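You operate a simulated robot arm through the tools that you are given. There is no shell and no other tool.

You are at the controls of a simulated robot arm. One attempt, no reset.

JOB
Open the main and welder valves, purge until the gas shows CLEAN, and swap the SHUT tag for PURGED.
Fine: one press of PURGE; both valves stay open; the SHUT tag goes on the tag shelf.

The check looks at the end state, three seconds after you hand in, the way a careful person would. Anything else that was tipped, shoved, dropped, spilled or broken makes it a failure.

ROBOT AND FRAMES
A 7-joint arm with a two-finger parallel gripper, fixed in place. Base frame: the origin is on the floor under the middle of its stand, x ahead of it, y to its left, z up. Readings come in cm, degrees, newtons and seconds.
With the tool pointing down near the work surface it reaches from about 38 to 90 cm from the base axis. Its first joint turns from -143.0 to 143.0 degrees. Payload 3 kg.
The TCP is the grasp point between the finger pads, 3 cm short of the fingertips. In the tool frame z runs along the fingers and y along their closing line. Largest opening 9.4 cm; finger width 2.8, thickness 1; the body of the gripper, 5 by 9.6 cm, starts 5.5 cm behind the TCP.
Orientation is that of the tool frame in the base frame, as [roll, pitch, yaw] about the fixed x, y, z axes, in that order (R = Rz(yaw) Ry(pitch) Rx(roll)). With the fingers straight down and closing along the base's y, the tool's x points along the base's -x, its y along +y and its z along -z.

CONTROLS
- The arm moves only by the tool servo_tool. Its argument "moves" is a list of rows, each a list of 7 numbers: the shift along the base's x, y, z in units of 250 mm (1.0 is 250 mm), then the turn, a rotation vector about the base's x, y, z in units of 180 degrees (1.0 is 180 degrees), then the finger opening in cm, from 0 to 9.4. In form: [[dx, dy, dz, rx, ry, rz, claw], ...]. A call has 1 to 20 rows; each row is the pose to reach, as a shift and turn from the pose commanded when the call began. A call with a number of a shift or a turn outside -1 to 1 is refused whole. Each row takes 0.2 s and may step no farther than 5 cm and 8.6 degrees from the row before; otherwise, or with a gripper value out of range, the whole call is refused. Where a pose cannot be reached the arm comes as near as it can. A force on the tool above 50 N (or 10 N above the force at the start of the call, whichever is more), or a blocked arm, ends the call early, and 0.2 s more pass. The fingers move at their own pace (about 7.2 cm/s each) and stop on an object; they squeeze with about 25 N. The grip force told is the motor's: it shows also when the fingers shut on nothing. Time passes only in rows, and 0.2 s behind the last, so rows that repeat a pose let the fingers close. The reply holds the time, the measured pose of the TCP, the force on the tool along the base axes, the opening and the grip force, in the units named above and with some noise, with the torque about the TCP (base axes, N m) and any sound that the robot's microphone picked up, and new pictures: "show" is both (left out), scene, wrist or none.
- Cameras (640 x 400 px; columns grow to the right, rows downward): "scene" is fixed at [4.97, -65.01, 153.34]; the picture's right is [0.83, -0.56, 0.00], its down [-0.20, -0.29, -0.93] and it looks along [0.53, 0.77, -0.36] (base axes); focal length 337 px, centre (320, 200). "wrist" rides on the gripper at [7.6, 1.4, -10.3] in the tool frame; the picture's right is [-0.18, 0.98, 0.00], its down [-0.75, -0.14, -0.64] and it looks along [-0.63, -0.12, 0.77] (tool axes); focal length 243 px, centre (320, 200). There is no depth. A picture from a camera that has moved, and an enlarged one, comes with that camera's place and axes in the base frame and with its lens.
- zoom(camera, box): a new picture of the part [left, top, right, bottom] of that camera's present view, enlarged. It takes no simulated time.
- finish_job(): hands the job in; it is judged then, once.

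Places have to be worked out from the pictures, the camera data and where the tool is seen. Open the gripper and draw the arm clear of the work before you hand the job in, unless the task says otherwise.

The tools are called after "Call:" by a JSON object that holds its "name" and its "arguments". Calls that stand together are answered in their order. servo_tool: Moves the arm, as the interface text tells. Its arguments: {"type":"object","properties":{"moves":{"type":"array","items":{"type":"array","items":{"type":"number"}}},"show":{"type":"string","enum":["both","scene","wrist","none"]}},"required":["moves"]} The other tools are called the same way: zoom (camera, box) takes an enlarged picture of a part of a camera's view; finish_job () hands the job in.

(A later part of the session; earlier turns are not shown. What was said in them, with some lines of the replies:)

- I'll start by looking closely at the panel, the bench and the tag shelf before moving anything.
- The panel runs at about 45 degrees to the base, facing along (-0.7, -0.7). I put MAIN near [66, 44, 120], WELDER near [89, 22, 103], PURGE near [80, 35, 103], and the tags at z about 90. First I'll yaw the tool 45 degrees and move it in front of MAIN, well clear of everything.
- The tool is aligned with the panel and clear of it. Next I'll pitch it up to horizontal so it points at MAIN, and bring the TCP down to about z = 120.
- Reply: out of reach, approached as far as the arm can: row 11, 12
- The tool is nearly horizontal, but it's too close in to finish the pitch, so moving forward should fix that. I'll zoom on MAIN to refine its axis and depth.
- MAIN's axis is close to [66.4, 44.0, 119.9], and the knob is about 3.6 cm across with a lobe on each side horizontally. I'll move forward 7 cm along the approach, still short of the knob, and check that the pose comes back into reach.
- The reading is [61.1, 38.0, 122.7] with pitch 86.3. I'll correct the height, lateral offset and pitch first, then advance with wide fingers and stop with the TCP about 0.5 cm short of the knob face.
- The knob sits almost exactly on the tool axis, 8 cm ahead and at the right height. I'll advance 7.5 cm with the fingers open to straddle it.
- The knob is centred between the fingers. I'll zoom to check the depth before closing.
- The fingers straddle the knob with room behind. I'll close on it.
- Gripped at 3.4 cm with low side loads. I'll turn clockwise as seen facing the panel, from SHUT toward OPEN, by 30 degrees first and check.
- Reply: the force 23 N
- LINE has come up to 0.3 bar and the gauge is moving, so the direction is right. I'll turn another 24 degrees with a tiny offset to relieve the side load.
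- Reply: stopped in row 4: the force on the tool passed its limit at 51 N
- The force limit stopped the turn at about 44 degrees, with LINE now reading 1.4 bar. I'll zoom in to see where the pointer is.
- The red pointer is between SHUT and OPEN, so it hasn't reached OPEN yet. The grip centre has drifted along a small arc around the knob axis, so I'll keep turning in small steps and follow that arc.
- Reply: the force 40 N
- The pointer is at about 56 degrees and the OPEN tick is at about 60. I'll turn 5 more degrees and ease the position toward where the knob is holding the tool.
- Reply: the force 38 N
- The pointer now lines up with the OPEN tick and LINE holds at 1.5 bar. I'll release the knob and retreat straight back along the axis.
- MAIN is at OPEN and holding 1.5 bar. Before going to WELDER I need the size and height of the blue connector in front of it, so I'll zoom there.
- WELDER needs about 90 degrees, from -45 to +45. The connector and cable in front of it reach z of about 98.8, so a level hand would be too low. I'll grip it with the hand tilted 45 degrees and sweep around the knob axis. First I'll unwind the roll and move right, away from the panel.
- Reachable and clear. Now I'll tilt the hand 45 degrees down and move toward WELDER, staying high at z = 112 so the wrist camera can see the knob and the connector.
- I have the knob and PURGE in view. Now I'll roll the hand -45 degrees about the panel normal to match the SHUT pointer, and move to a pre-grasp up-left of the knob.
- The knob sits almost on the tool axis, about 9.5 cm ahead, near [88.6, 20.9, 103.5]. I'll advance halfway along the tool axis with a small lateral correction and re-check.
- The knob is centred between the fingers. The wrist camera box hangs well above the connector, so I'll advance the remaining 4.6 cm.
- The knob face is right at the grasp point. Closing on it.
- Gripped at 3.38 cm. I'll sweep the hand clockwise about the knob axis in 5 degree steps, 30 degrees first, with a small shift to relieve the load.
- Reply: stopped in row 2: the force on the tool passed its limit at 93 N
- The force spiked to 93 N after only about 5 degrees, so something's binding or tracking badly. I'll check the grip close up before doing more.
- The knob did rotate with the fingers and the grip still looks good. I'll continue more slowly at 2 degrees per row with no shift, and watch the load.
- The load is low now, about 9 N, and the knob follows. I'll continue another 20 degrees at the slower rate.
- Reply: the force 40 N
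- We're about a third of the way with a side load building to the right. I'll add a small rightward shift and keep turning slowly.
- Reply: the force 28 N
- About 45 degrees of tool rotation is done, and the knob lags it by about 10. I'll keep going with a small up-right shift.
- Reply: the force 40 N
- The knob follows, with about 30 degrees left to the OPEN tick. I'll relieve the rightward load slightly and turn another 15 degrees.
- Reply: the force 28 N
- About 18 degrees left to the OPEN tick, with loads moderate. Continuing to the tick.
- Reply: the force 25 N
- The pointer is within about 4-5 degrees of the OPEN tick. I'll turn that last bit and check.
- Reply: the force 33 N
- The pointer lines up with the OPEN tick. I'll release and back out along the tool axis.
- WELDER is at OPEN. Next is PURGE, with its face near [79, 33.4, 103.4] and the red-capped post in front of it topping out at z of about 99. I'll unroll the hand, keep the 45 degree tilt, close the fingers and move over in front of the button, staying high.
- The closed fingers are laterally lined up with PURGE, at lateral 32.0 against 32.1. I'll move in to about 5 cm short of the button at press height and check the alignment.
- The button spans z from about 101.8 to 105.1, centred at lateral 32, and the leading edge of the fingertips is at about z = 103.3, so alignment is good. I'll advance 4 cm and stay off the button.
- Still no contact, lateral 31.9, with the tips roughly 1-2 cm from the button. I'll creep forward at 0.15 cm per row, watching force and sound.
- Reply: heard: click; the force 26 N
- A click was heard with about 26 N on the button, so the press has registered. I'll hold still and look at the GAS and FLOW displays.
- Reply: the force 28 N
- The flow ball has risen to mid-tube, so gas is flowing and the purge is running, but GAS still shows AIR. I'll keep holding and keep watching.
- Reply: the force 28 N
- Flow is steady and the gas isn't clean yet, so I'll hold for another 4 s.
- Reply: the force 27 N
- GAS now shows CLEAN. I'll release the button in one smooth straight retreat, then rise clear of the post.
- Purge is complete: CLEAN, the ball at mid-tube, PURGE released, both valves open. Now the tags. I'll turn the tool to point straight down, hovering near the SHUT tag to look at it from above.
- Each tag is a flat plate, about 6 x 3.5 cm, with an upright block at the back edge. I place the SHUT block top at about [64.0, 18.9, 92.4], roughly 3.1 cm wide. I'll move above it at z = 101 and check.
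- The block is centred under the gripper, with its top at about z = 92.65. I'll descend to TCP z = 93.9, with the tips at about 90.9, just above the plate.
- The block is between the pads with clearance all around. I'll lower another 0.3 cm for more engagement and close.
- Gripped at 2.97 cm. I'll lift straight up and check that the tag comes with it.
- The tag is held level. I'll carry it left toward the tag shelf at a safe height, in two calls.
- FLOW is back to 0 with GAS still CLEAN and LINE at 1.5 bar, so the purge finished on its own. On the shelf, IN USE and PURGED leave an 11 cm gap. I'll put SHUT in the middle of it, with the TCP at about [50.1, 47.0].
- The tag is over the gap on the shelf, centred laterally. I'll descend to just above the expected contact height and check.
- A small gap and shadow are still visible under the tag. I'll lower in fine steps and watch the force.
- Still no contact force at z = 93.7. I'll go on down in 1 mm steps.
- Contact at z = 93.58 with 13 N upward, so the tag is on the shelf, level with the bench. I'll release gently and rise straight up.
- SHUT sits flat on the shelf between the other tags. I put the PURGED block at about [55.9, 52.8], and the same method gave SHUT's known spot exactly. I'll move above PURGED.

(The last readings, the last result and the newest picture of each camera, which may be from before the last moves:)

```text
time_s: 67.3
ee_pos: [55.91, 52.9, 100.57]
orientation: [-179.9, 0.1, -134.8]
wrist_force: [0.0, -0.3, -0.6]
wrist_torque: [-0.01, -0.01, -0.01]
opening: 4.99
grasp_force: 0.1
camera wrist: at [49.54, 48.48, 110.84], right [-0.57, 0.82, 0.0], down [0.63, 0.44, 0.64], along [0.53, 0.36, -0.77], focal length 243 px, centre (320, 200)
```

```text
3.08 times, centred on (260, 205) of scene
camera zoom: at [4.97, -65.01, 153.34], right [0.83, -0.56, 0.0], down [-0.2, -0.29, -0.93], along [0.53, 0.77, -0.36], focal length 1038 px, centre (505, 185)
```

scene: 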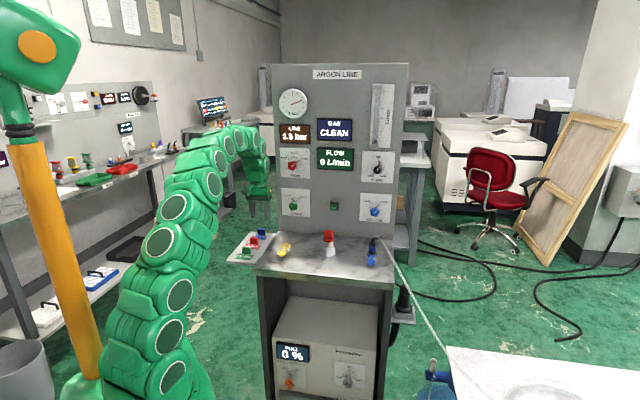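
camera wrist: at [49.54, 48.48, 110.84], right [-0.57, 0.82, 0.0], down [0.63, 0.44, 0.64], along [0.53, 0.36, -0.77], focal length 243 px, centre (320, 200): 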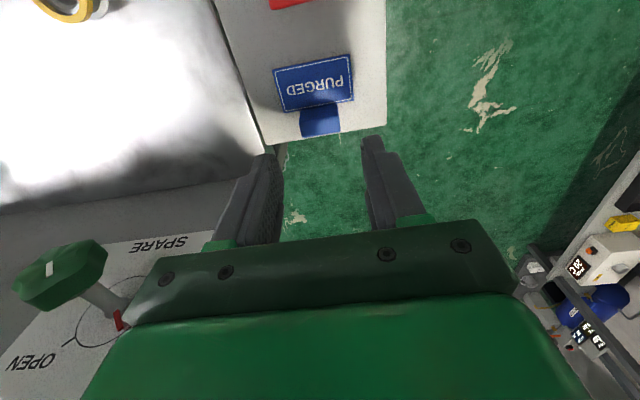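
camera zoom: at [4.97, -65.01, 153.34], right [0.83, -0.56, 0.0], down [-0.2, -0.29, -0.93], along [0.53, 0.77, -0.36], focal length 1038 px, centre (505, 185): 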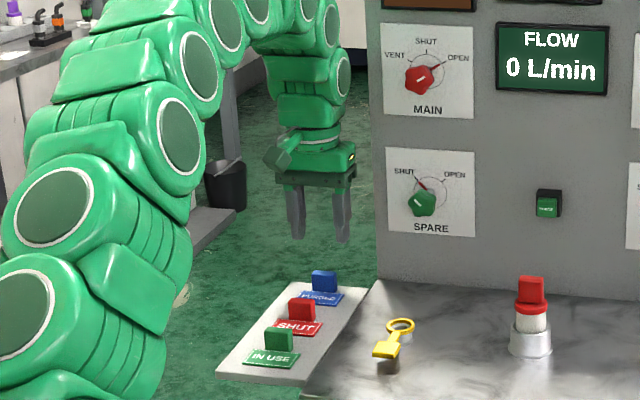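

The PURGED block is centred in the same place SHUT was before its grasp. I'll descend to grasp height.

Call:
{"name": "servo_tool", "arguments": {"moves": [[0.002, 0.001, -0.08, 0, 0, 0, 5], [0.002, 0.001, -0.16, 0, 0, 0, 5], [0.002, 0.001, -0.22, 0, 0, 0, 5], [0.002, 0.001, -0.26, 0, 0, 0, 5], [0.002, 0.001, -0.275, 0, 0, 0, 5], [0.002, 0.001, -0.275, 0, 0, 0, 5]], "show": "both"}}

Call:
{"name": "zoom", "arguments": {"camera": "wrist", "box": [220, 50, 430, 240]}}

Call:
{"name": "zoom", "arguments": {"camera": "scene", "box": [230, 200, 300, 260]}}

```text
time_s: 68.7
ee_pos: [55.97, 52.81, 93.67]
orientation: [-179.8, 0.0, -134.8]
wrist_force: [-0.3, -0.1, 0.0]
wrist_torque: [0.02, 0.02, 0.0]
opening: 4.99
grasp_force: 0.0
camera wrist: at [49.67, 48.44, 103.95], right [-0.57, 0.82, 0.0], down [0.63, 0.44, 0.64], along [0.53, 0.36, -0.77], focal length 243 px, centre (320, 200)
```

scene: 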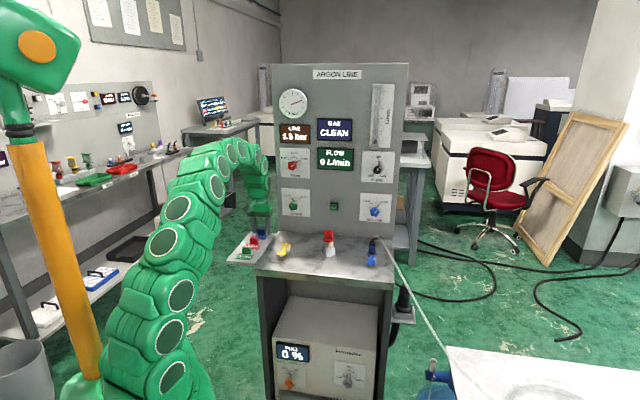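
wrist: 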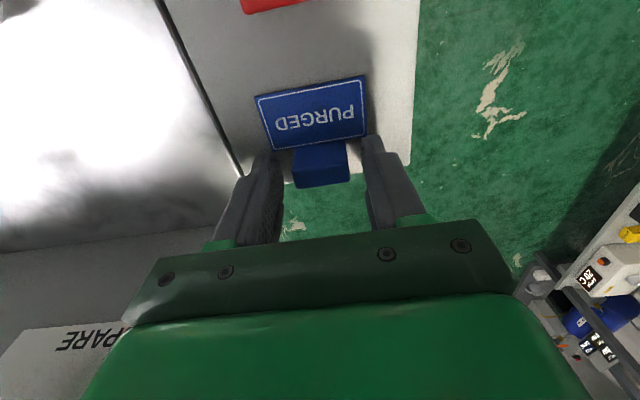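

```text
2.11 times, centred on (325, 145) of wrist
camera zoom: at [49.67, 48.44, 103.95], right [-0.57, 0.82, 0.0], down [0.63, 0.44, 0.64], along [0.53, 0.36, -0.77], focal length 511 px, centre (310, 316)
```

zoom: 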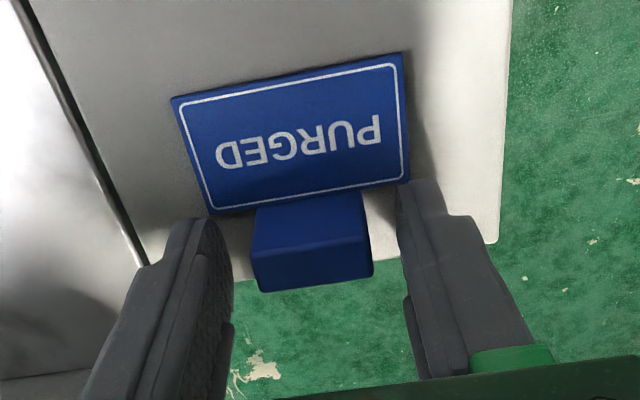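

```text
6.67 times, centred on (265, 230) of scene
camera zoom: at [4.97, -65.01, 153.34], right [0.83, -0.56, 0.0], down [-0.2, -0.29, -0.93], along [0.53, 0.77, -0.36], focal length 2248 px, centre (687, 0)
```

zoom: 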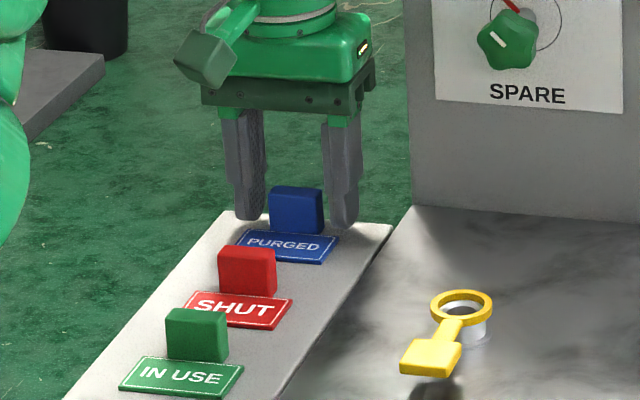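

The fingers straddle the PURGED block cleanly. I'll close and lift.

Call:
{"name": "servo_tool", "arguments": {"moves": [[0, 0, 0, 0, 0, 0, 4], [0, 0, 0, 0, 0, 0, 2.5], [0, 0, 0, 0, 0, 0, 2], [0, 0, 0, 0, 0, 0, 2], [0, 0, 0, 0, 0, 0, 2]], "show": "none"}}

Call:
{"name": "servo_tool", "arguments": {"moves": [[0, 0, 0.02, 0, 0, 0, 2], [0, 0, 0.06, 0, 0, 0, 2], [-0.01, -0.01, 0.14, 0, 0, 0, 2], [-0.03, -0.03, 0.24, 0, 0, 0, 2], [-0.06, -0.06, 0.35, 0, 0, 0, 2], [-0.1, -0.1, 0.46, 0, 0, 0, 2], [-0.14, -0.14, 0.56, 0, 0, 0, 2]], "show": "both"}}

```text
time_s: 69.9
ee_pos: [55.97, 52.94, 93.73]
orientation: [-180.0, 0.0, -134.7]
wrist_force: [0.4, -0.8, -0.6]
wrist_torque: [-0.02, -0.03, 0.03]
opening: 3.03
grasp_force: 25.0
```

```text
time_s: 71.5
ee_pos: [52.63, 49.31, 107.47]
orientation: [-179.9, -0.1, -134.9]
wrist_force: [-0.2, -0.2, 0.4]
wrist_torque: [0.01, 0.01, -0.02]
opening: 3.0
grasp_force: 25.1
camera wrist: at [46.18, 44.96, 117.76], right [-0.57, 0.82, 0.0], down [0.63, 0.44, 0.64], along [0.53, 0.36, -0.77], focal length 243 px, centre (320, 200)
```

scene: 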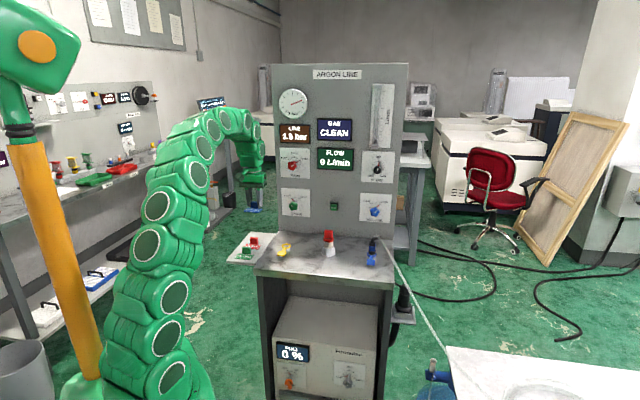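
wrist: 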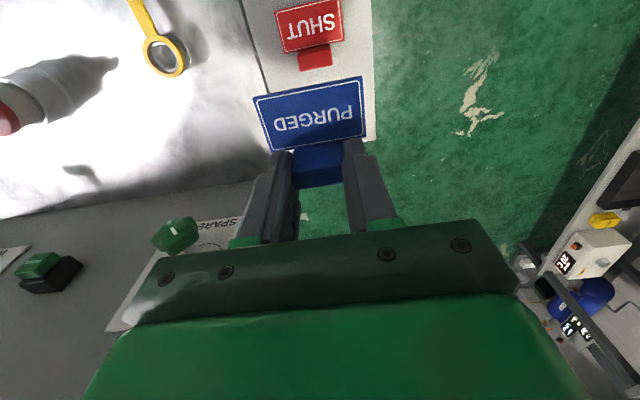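

PURGED is held level. I'll carry it back toward the SHUT tag's original spot on the bench, TCP [64.0, 18.8], staying high and on the robot side of the post.

Call:
{"name": "servo_tool", "arguments": {"moves": [[0.02, -0.08, 0, 0, 0, 0, 2], [0.06, -0.2, 0, 0, 0, 0, 2], [0.11, -0.33, 0, 0, 0, 0, 2], [0.16, -0.46, 0, 0, 0, 0, 2], [0.21, -0.59, 0, 0, 0, 0, 2], [0.26, -0.7, 0, 0, 0, 0, 2], [0.3, -0.8, 0, 0, 0, 0, 2], [0.3, -0.8, 0, 0, 0, 0, 2]], "show": "scene"}}

```text
time_s: 73.3
ee_pos: [59.91, 29.43, 107.66]
orientation: [-179.9, 0.1, -134.8]
wrist_force: [-0.4, -0.4, 0.3]
wrist_torque: [-0.01, -0.02, -0.02]
opening: 3.01
grasp_force: 25.2
```

scene: 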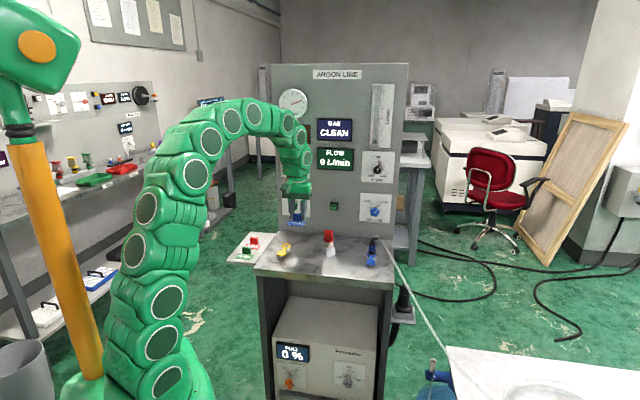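

I'm at [59.9, 29.4]. Next I'll move over the target spot and start descending to z = 100.

Call:
{"name": "servo_tool", "arguments": {"moves": [[0.04, -0.105, 0, 0, 0, 0, 2], [0.08, -0.21, -0.02, 0, 0, 0, 2], [0.12, -0.32, -0.06, 0, 0, 0, 2], [0.163, -0.422, -0.12, 0, 0, 0, 2], [0.163, -0.422, -0.22, 0, 0, 0, 2], [0.163, -0.422, -0.3, 0, 0, 0, 2], [0.163, -0.422, -0.3, 0, 0, 0, 2]], "show": "both"}}

Call:
{"name": "zoom", "arguments": {"camera": "wrist", "box": [200, 0, 440, 200]}}

Call:
{"name": "zoom", "arguments": {"camera": "scene", "box": [280, 200, 370, 280]}}

```text
time_s: 74.9
ee_pos: [64.08, 18.71, 100.12]
orientation: [-180.0, 0.0, -134.8]
wrist_force: [0.6, 1.1, 0.2]
wrist_torque: [0.0, 0.0, 0.0]
opening: 3.0
grasp_force: 25.5
camera wrist: at [57.67, 14.37, 110.38], right [-0.57, 0.82, 0.0], down [0.63, 0.44, 0.64], along [0.53, 0.36, -0.77], focal length 243 px, centre (320, 200)
```

scene: 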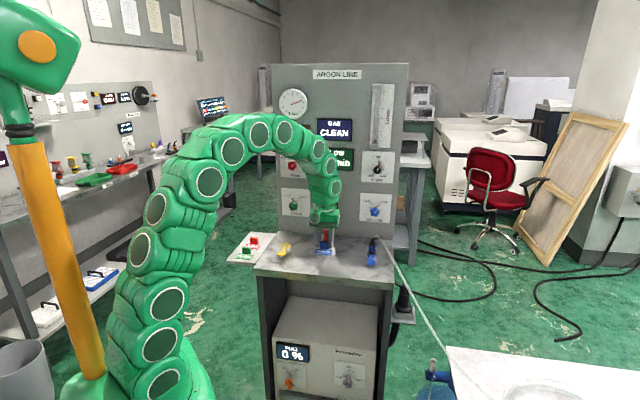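
wrist: 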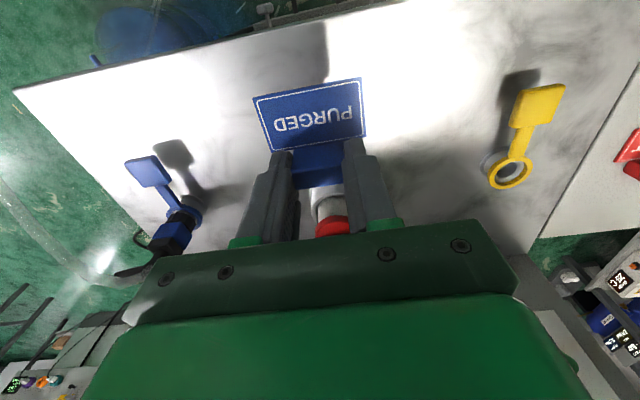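

```text
2.00 times, centred on (320, 100) of wrist
camera zoom: at [57.67, 14.37, 110.38], right [-0.57, 0.82, 0.0], down [0.63, 0.44, 0.64], along [0.53, 0.36, -0.77], focal length 485 px, centre (320, 400)
```

zoom: 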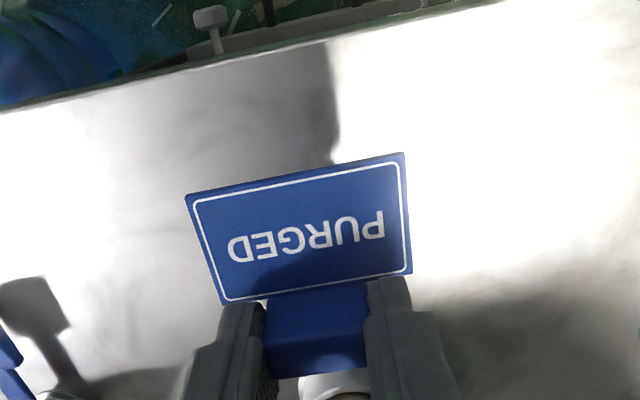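

```text
5.00 times, centred on (325, 240) of scene
camera zoom: at [4.97, -65.01, 153.34], right [0.83, -0.56, 0.0], down [-0.2, -0.29, -0.93], along [0.53, 0.77, -0.36], focal length 1686 px, centre (295, 0)
```

zoom: 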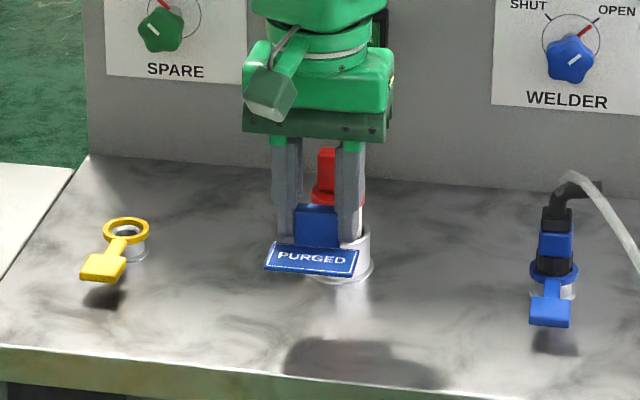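

Right over the target. I'll descend to just above contact.

Call:
{"name": "servo_tool", "arguments": {"moves": [[0, 0.003, -0.07, 0, 0, 0, 2], [0, 0.004, -0.14, 0, 0, 0, 2], [0, 0.004, -0.19, 0, 0, 0, 2], [0, 0.004, -0.225, 0, 0, 0, 2], [0, 0.004, -0.243, 0, 0, 0, 2], [0, 0.004, -0.248, 0, 0, 0, 2], [0, 0.004, -0.252, 0, 0, 0, 2]], "show": "both"}}

Call:
{"name": "zoom", "arguments": {"camera": "scene", "box": [295, 230, 355, 280]}}

```text
time_s: 76.5
ee_pos: [63.94, 18.88, 93.89]
orientation: [-179.9, 0.0, -134.8]
wrist_force: [0.4, -0.5, -0.1]
wrist_torque: [-0.02, -0.01, 0.02]
opening: 2.99
grasp_force: 24.6
camera wrist: at [57.67, 14.52, 104.14], right [-0.57, 0.82, 0.0], down [0.63, 0.44, 0.64], along [0.53, 0.36, -0.77], focal length 243 px, centre (320, 200)
```

scene: 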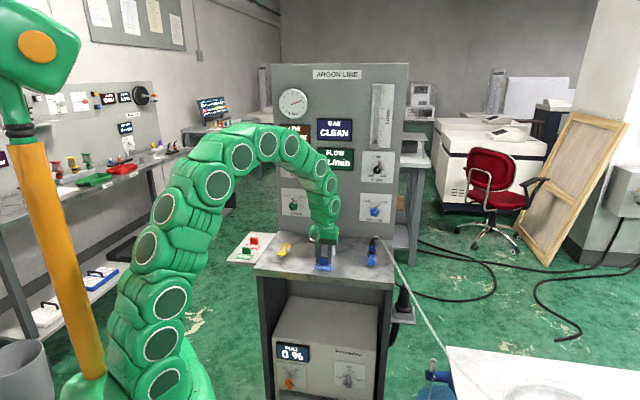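
wrist: 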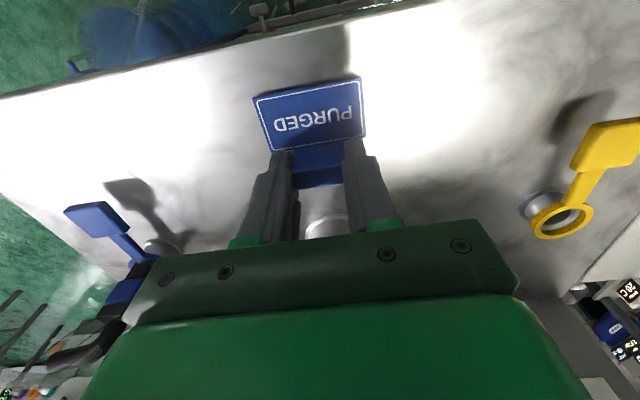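

```text
8.00 times, centred on (325, 255) of scene
camera zoom: at [4.97, -65.01, 153.34], right [0.83, -0.56, 0.0], down [-0.2, -0.29, -0.93], along [0.53, 0.77, -0.36], focal length 2698 px, centre (280, -240)
```

zoom: 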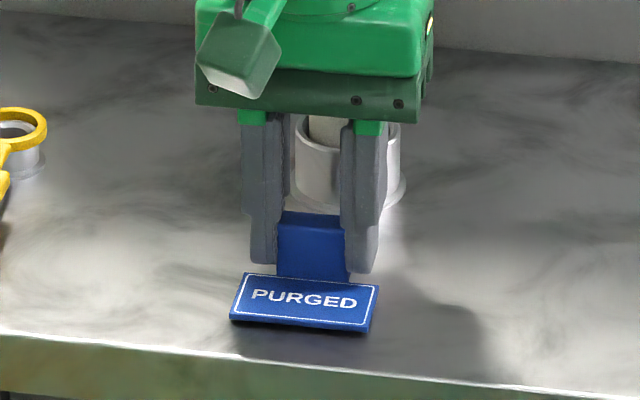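

Just above the bench, with no load. I'll lower in 1 mm steps to contact.

Call:
{"name": "servo_tool", "arguments": {"moves": [[0, 0, -0.004, 0, 0, 0, 2], [0, 0, -0.008, 0, 0, 0, 2], [0, 0, -0.011, 0, 0, 0, 2], [0, 0, -0.011, 0, 0, 0, 2]], "show": "none"}}

```text
time_s: 77.5
ee_pos: [64.04, 18.92, 93.74]
orientation: [-179.9, 0.0, -134.7]
wrist_force: [-0.3, -1.0, 1.6]
wrist_torque: [-0.05, 0.03, 0.0]
opening: 3.0
grasp_force: 25.2
```

A light touch of 1.6 N. I'll go one more millimetre to be sure.

Call:
{"name": "servo_tool", "arguments": {"moves": [[0, 0, -0.003, 0, 0, 0, 2], [0, 0, -0.003, 0, 0, 0, 2]], "show": "none"}}

```text
time_s: 78.1
ee_pos: [64.07, 18.88, 93.69]
orientation: [-180.0, 0.1, -134.7]
wrist_force: [-2.9, -0.7, 6.1]
wrist_torque: [-0.01, 0.14, -0.01]
opening: 2.98
grasp_force: 25.5
```

Contact is confirmed at 6 N, so the tag is on the bench. I'll release it and rise straight up.

Call:
{"name": "servo_tool", "arguments": {"moves": [[0, 0, 0.001, 0, 0, 0, 2.8], [0, 0, 0.001, 0, 0, 0, 4], [0, 0, 0.001, 0, 0, 0, 5], [0, 0, 0.001, 0, 0, 0, 5], [0, 0, 0.05, 0, 0, 0, 5], [0, 0, 0.12, 0, 0, 0, 5], [0, 0, 0.22, 0, 0, 0, 5], [0, 0, 0.34, 0, 0, 0, 5], [0, 0, 0.48, 0, 0, 0, 5], [0, 0, 0.6, 0, 0, 0, 5]], "show": "both"}}

Call:
{"name": "zoom", "arguments": {"camera": "scene", "box": [225, 215, 395, 285]}}

Call:
{"name": "zoom", "arguments": {"camera": "wrist", "box": [220, 50, 430, 240]}}

```text
time_s: 80.3
ee_pos: [64.23, 18.77, 108.54]
orientation: [-179.9, -0.1, -134.8]
wrist_force: [0.6, -0.1, 0.1]
wrist_torque: [0.03, 0.02, 0.02]
opening: 4.99
grasp_force: 0.0
camera wrist: at [57.89, 14.36, 118.75], right [-0.57, 0.82, 0.0], down [0.63, 0.44, 0.64], along [0.53, 0.36, -0.77], focal length 243 px, centre (320, 200)
```

scene: 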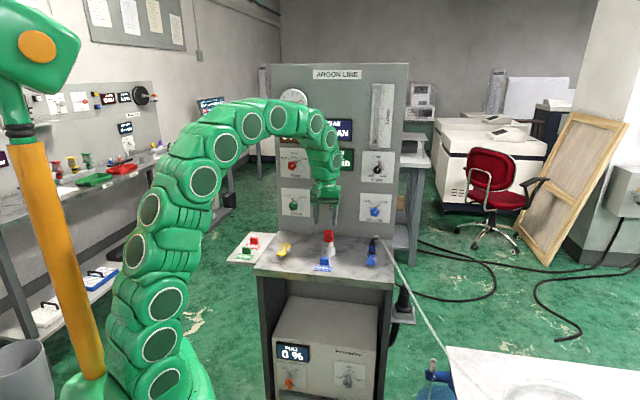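
wrist: 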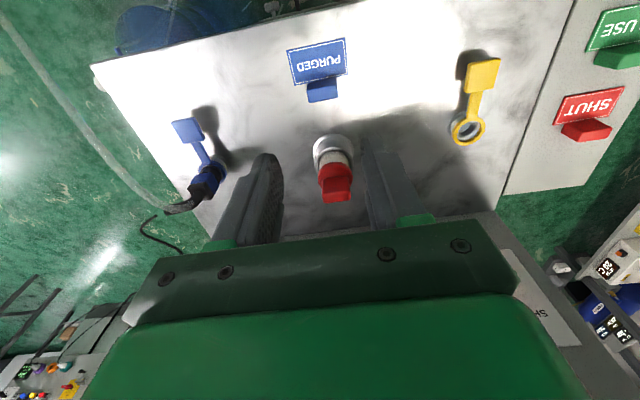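

```text
3.76 times, centred on (310, 250) of scene
camera zoom: at [4.97, -65.01, 153.34], right [0.83, -0.56, 0.0], down [-0.2, -0.29, -0.93], along [0.53, 0.77, -0.36], focal length 1270 px, centre (358, 12)
```

zoom: 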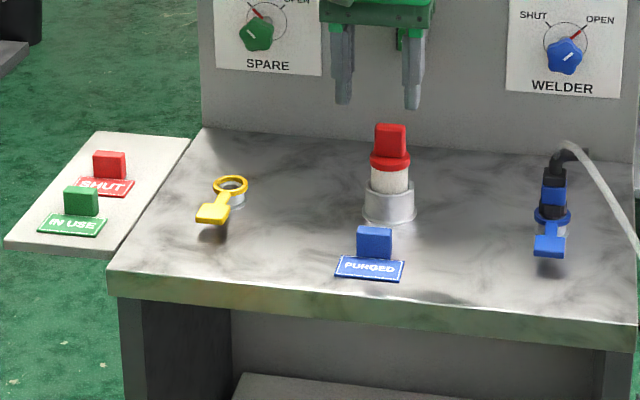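

```text
2.11 times, centred on (325, 145) of wrist
camera zoom: at [57.89, 14.36, 118.75], right [-0.57, 0.82, 0.0], down [0.63, 0.44, 0.64], along [0.53, 0.36, -0.77], focal length 511 px, centre (310, 316)
```

zoom: 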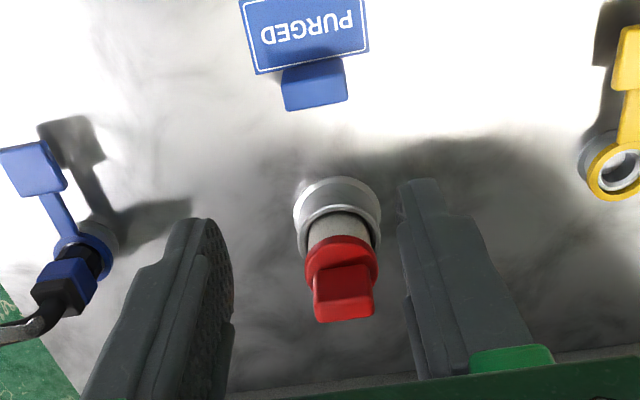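

Both tags are where they belong. I'll retract the arm up and back toward its start pose so everything is visible, then do a final check.

Call:
{"name": "servo_tool", "arguments": {"moves": [[-0.05, 0, 0.1, 0, 0, 0, 6], [-0.14, -0.01, 0.22, 0, 0, 0, 6], [-0.25, -0.02, 0.34, 0, 0, 0, 6], [-0.36, -0.03, 0.46, 0, 0, 0, 6], [-0.48, -0.03, 0.58, 0, 0, 0, 6], [-0.6, -0.03, 0.7, 0, 0, 0, 6], [-0.7, -0.03, 0.8, 0, 0, 0, 6], [-0.8, -0.03, 0.86, 0, 0, 0, 6], [-0.8, -0.03, 0.86, 0, 0, 0, 6]], "show": "both"}}

Call:
{"name": "zoom", "arguments": {"camera": "scene", "box": [270, 60, 410, 150]}}

Call:
{"name": "zoom", "arguments": {"camera": "scene", "box": [270, 140, 410, 230]}}

Call:
{"name": "zoom", "arguments": {"camera": "scene", "box": [220, 210, 400, 300]}}

```text
time_s: 82.3
ee_pos: [43.86, 18.01, 129.96]
orientation: [-180.0, 0.1, -134.8]
wrist_force: [-0.5, -0.9, -0.2]
wrist_torque: [-0.02, 0.01, -0.03]
opening: 6.01
grasp_force: 0.1
camera wrist: at [37.59, 13.65, 140.28], right [-0.57, 0.82, 0.0], down [0.63, 0.44, 0.64], along [0.53, 0.36, -0.77], focal length 243 px, centre (320, 200)
```

scene: 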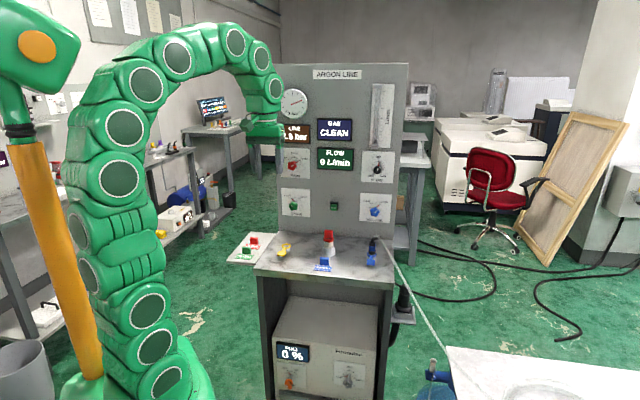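
wrist: 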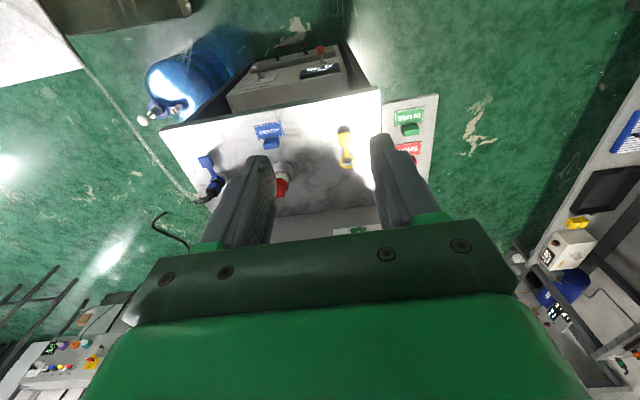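

```text
4.44 times, centred on (340, 105) of scene
camera zoom: at [4.97, -65.01, 153.34], right [0.83, -0.56, 0.0], down [-0.2, -0.29, -0.93], along [0.53, 0.77, -0.36], focal length 1499 px, centre (231, 622)
```

zoom: 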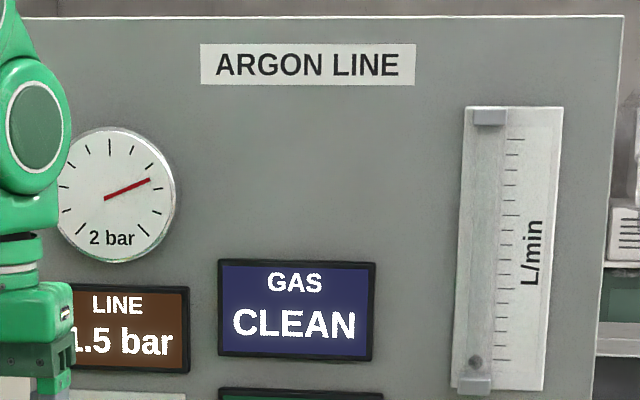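

```text
4.44 times, centred on (340, 185) of scene
camera zoom: at [4.97, -65.01, 153.34], right [0.83, -0.56, 0.0], down [-0.2, -0.29, -0.93], along [0.53, 0.77, -0.36], focal length 1499 px, centre (231, 267)
```

zoom: 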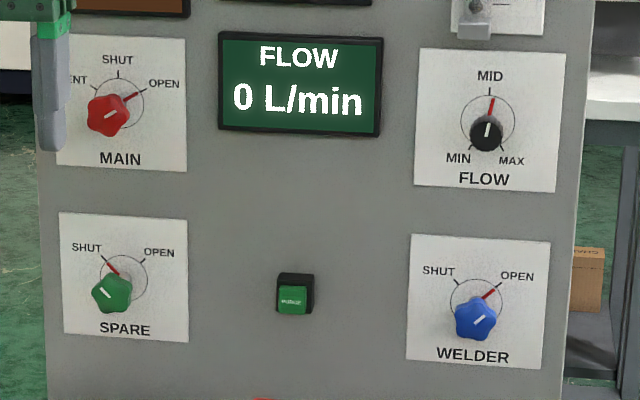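

```text
3.56 times, centred on (310, 255) of scene
camera zoom: at [4.97, -65.01, 153.34], right [0.83, -0.56, 0.0], down [-0.2, -0.29, -0.93], along [0.53, 0.77, -0.36], focal length 1199 px, centre (356, 4)
```

zoom: 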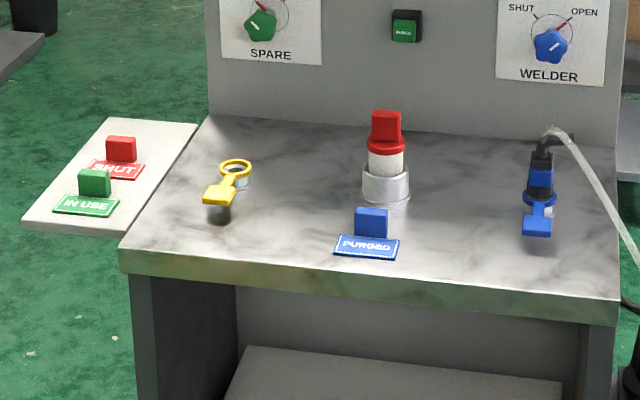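

The final check holds up:
- **Valves:** MAIN and WELDER point at OPEN, LINE reads 1.5 bar, and SPARE and FLOW are unchanged.
- **Purge:** GAS reads CLEAN after a single press of PURGE.
- **Tags:** PURGED is where SHUT was, and SHUT is on the tag shelf.
- **Arm:** the gripper is open and clear of the work.

I'm handing the job in.

Call:
{"name": "finish_job", "arguments": {}}

```text
The job is handed in.
```

The job is done and handed in; I haven't seen the check's verdict.

- **Valves:** MAIN and WELDER are both at OPEN, and the line reads 1.5 bar. SPARE and FLOW are unchanged.
- **Purge:** I pressed PURGE once and held it until GAS showed CLEAN. Flow then dropped back to 0 L/min and GAS still read CLEAN.
- **Tags:** SHUT is on the tag shelf between the other tag and where PURGED had been. PURGED is on the bench in SHUT's old spot.

While I was turning WELDER, the force on the tool briefly reached 93 N and the arm stopped. I finished the turn more slowly, and its pointer sits on the OPEN tick. Nothing else looked moved or damaged in the last pictures, and the arm is open and clear of the bench.
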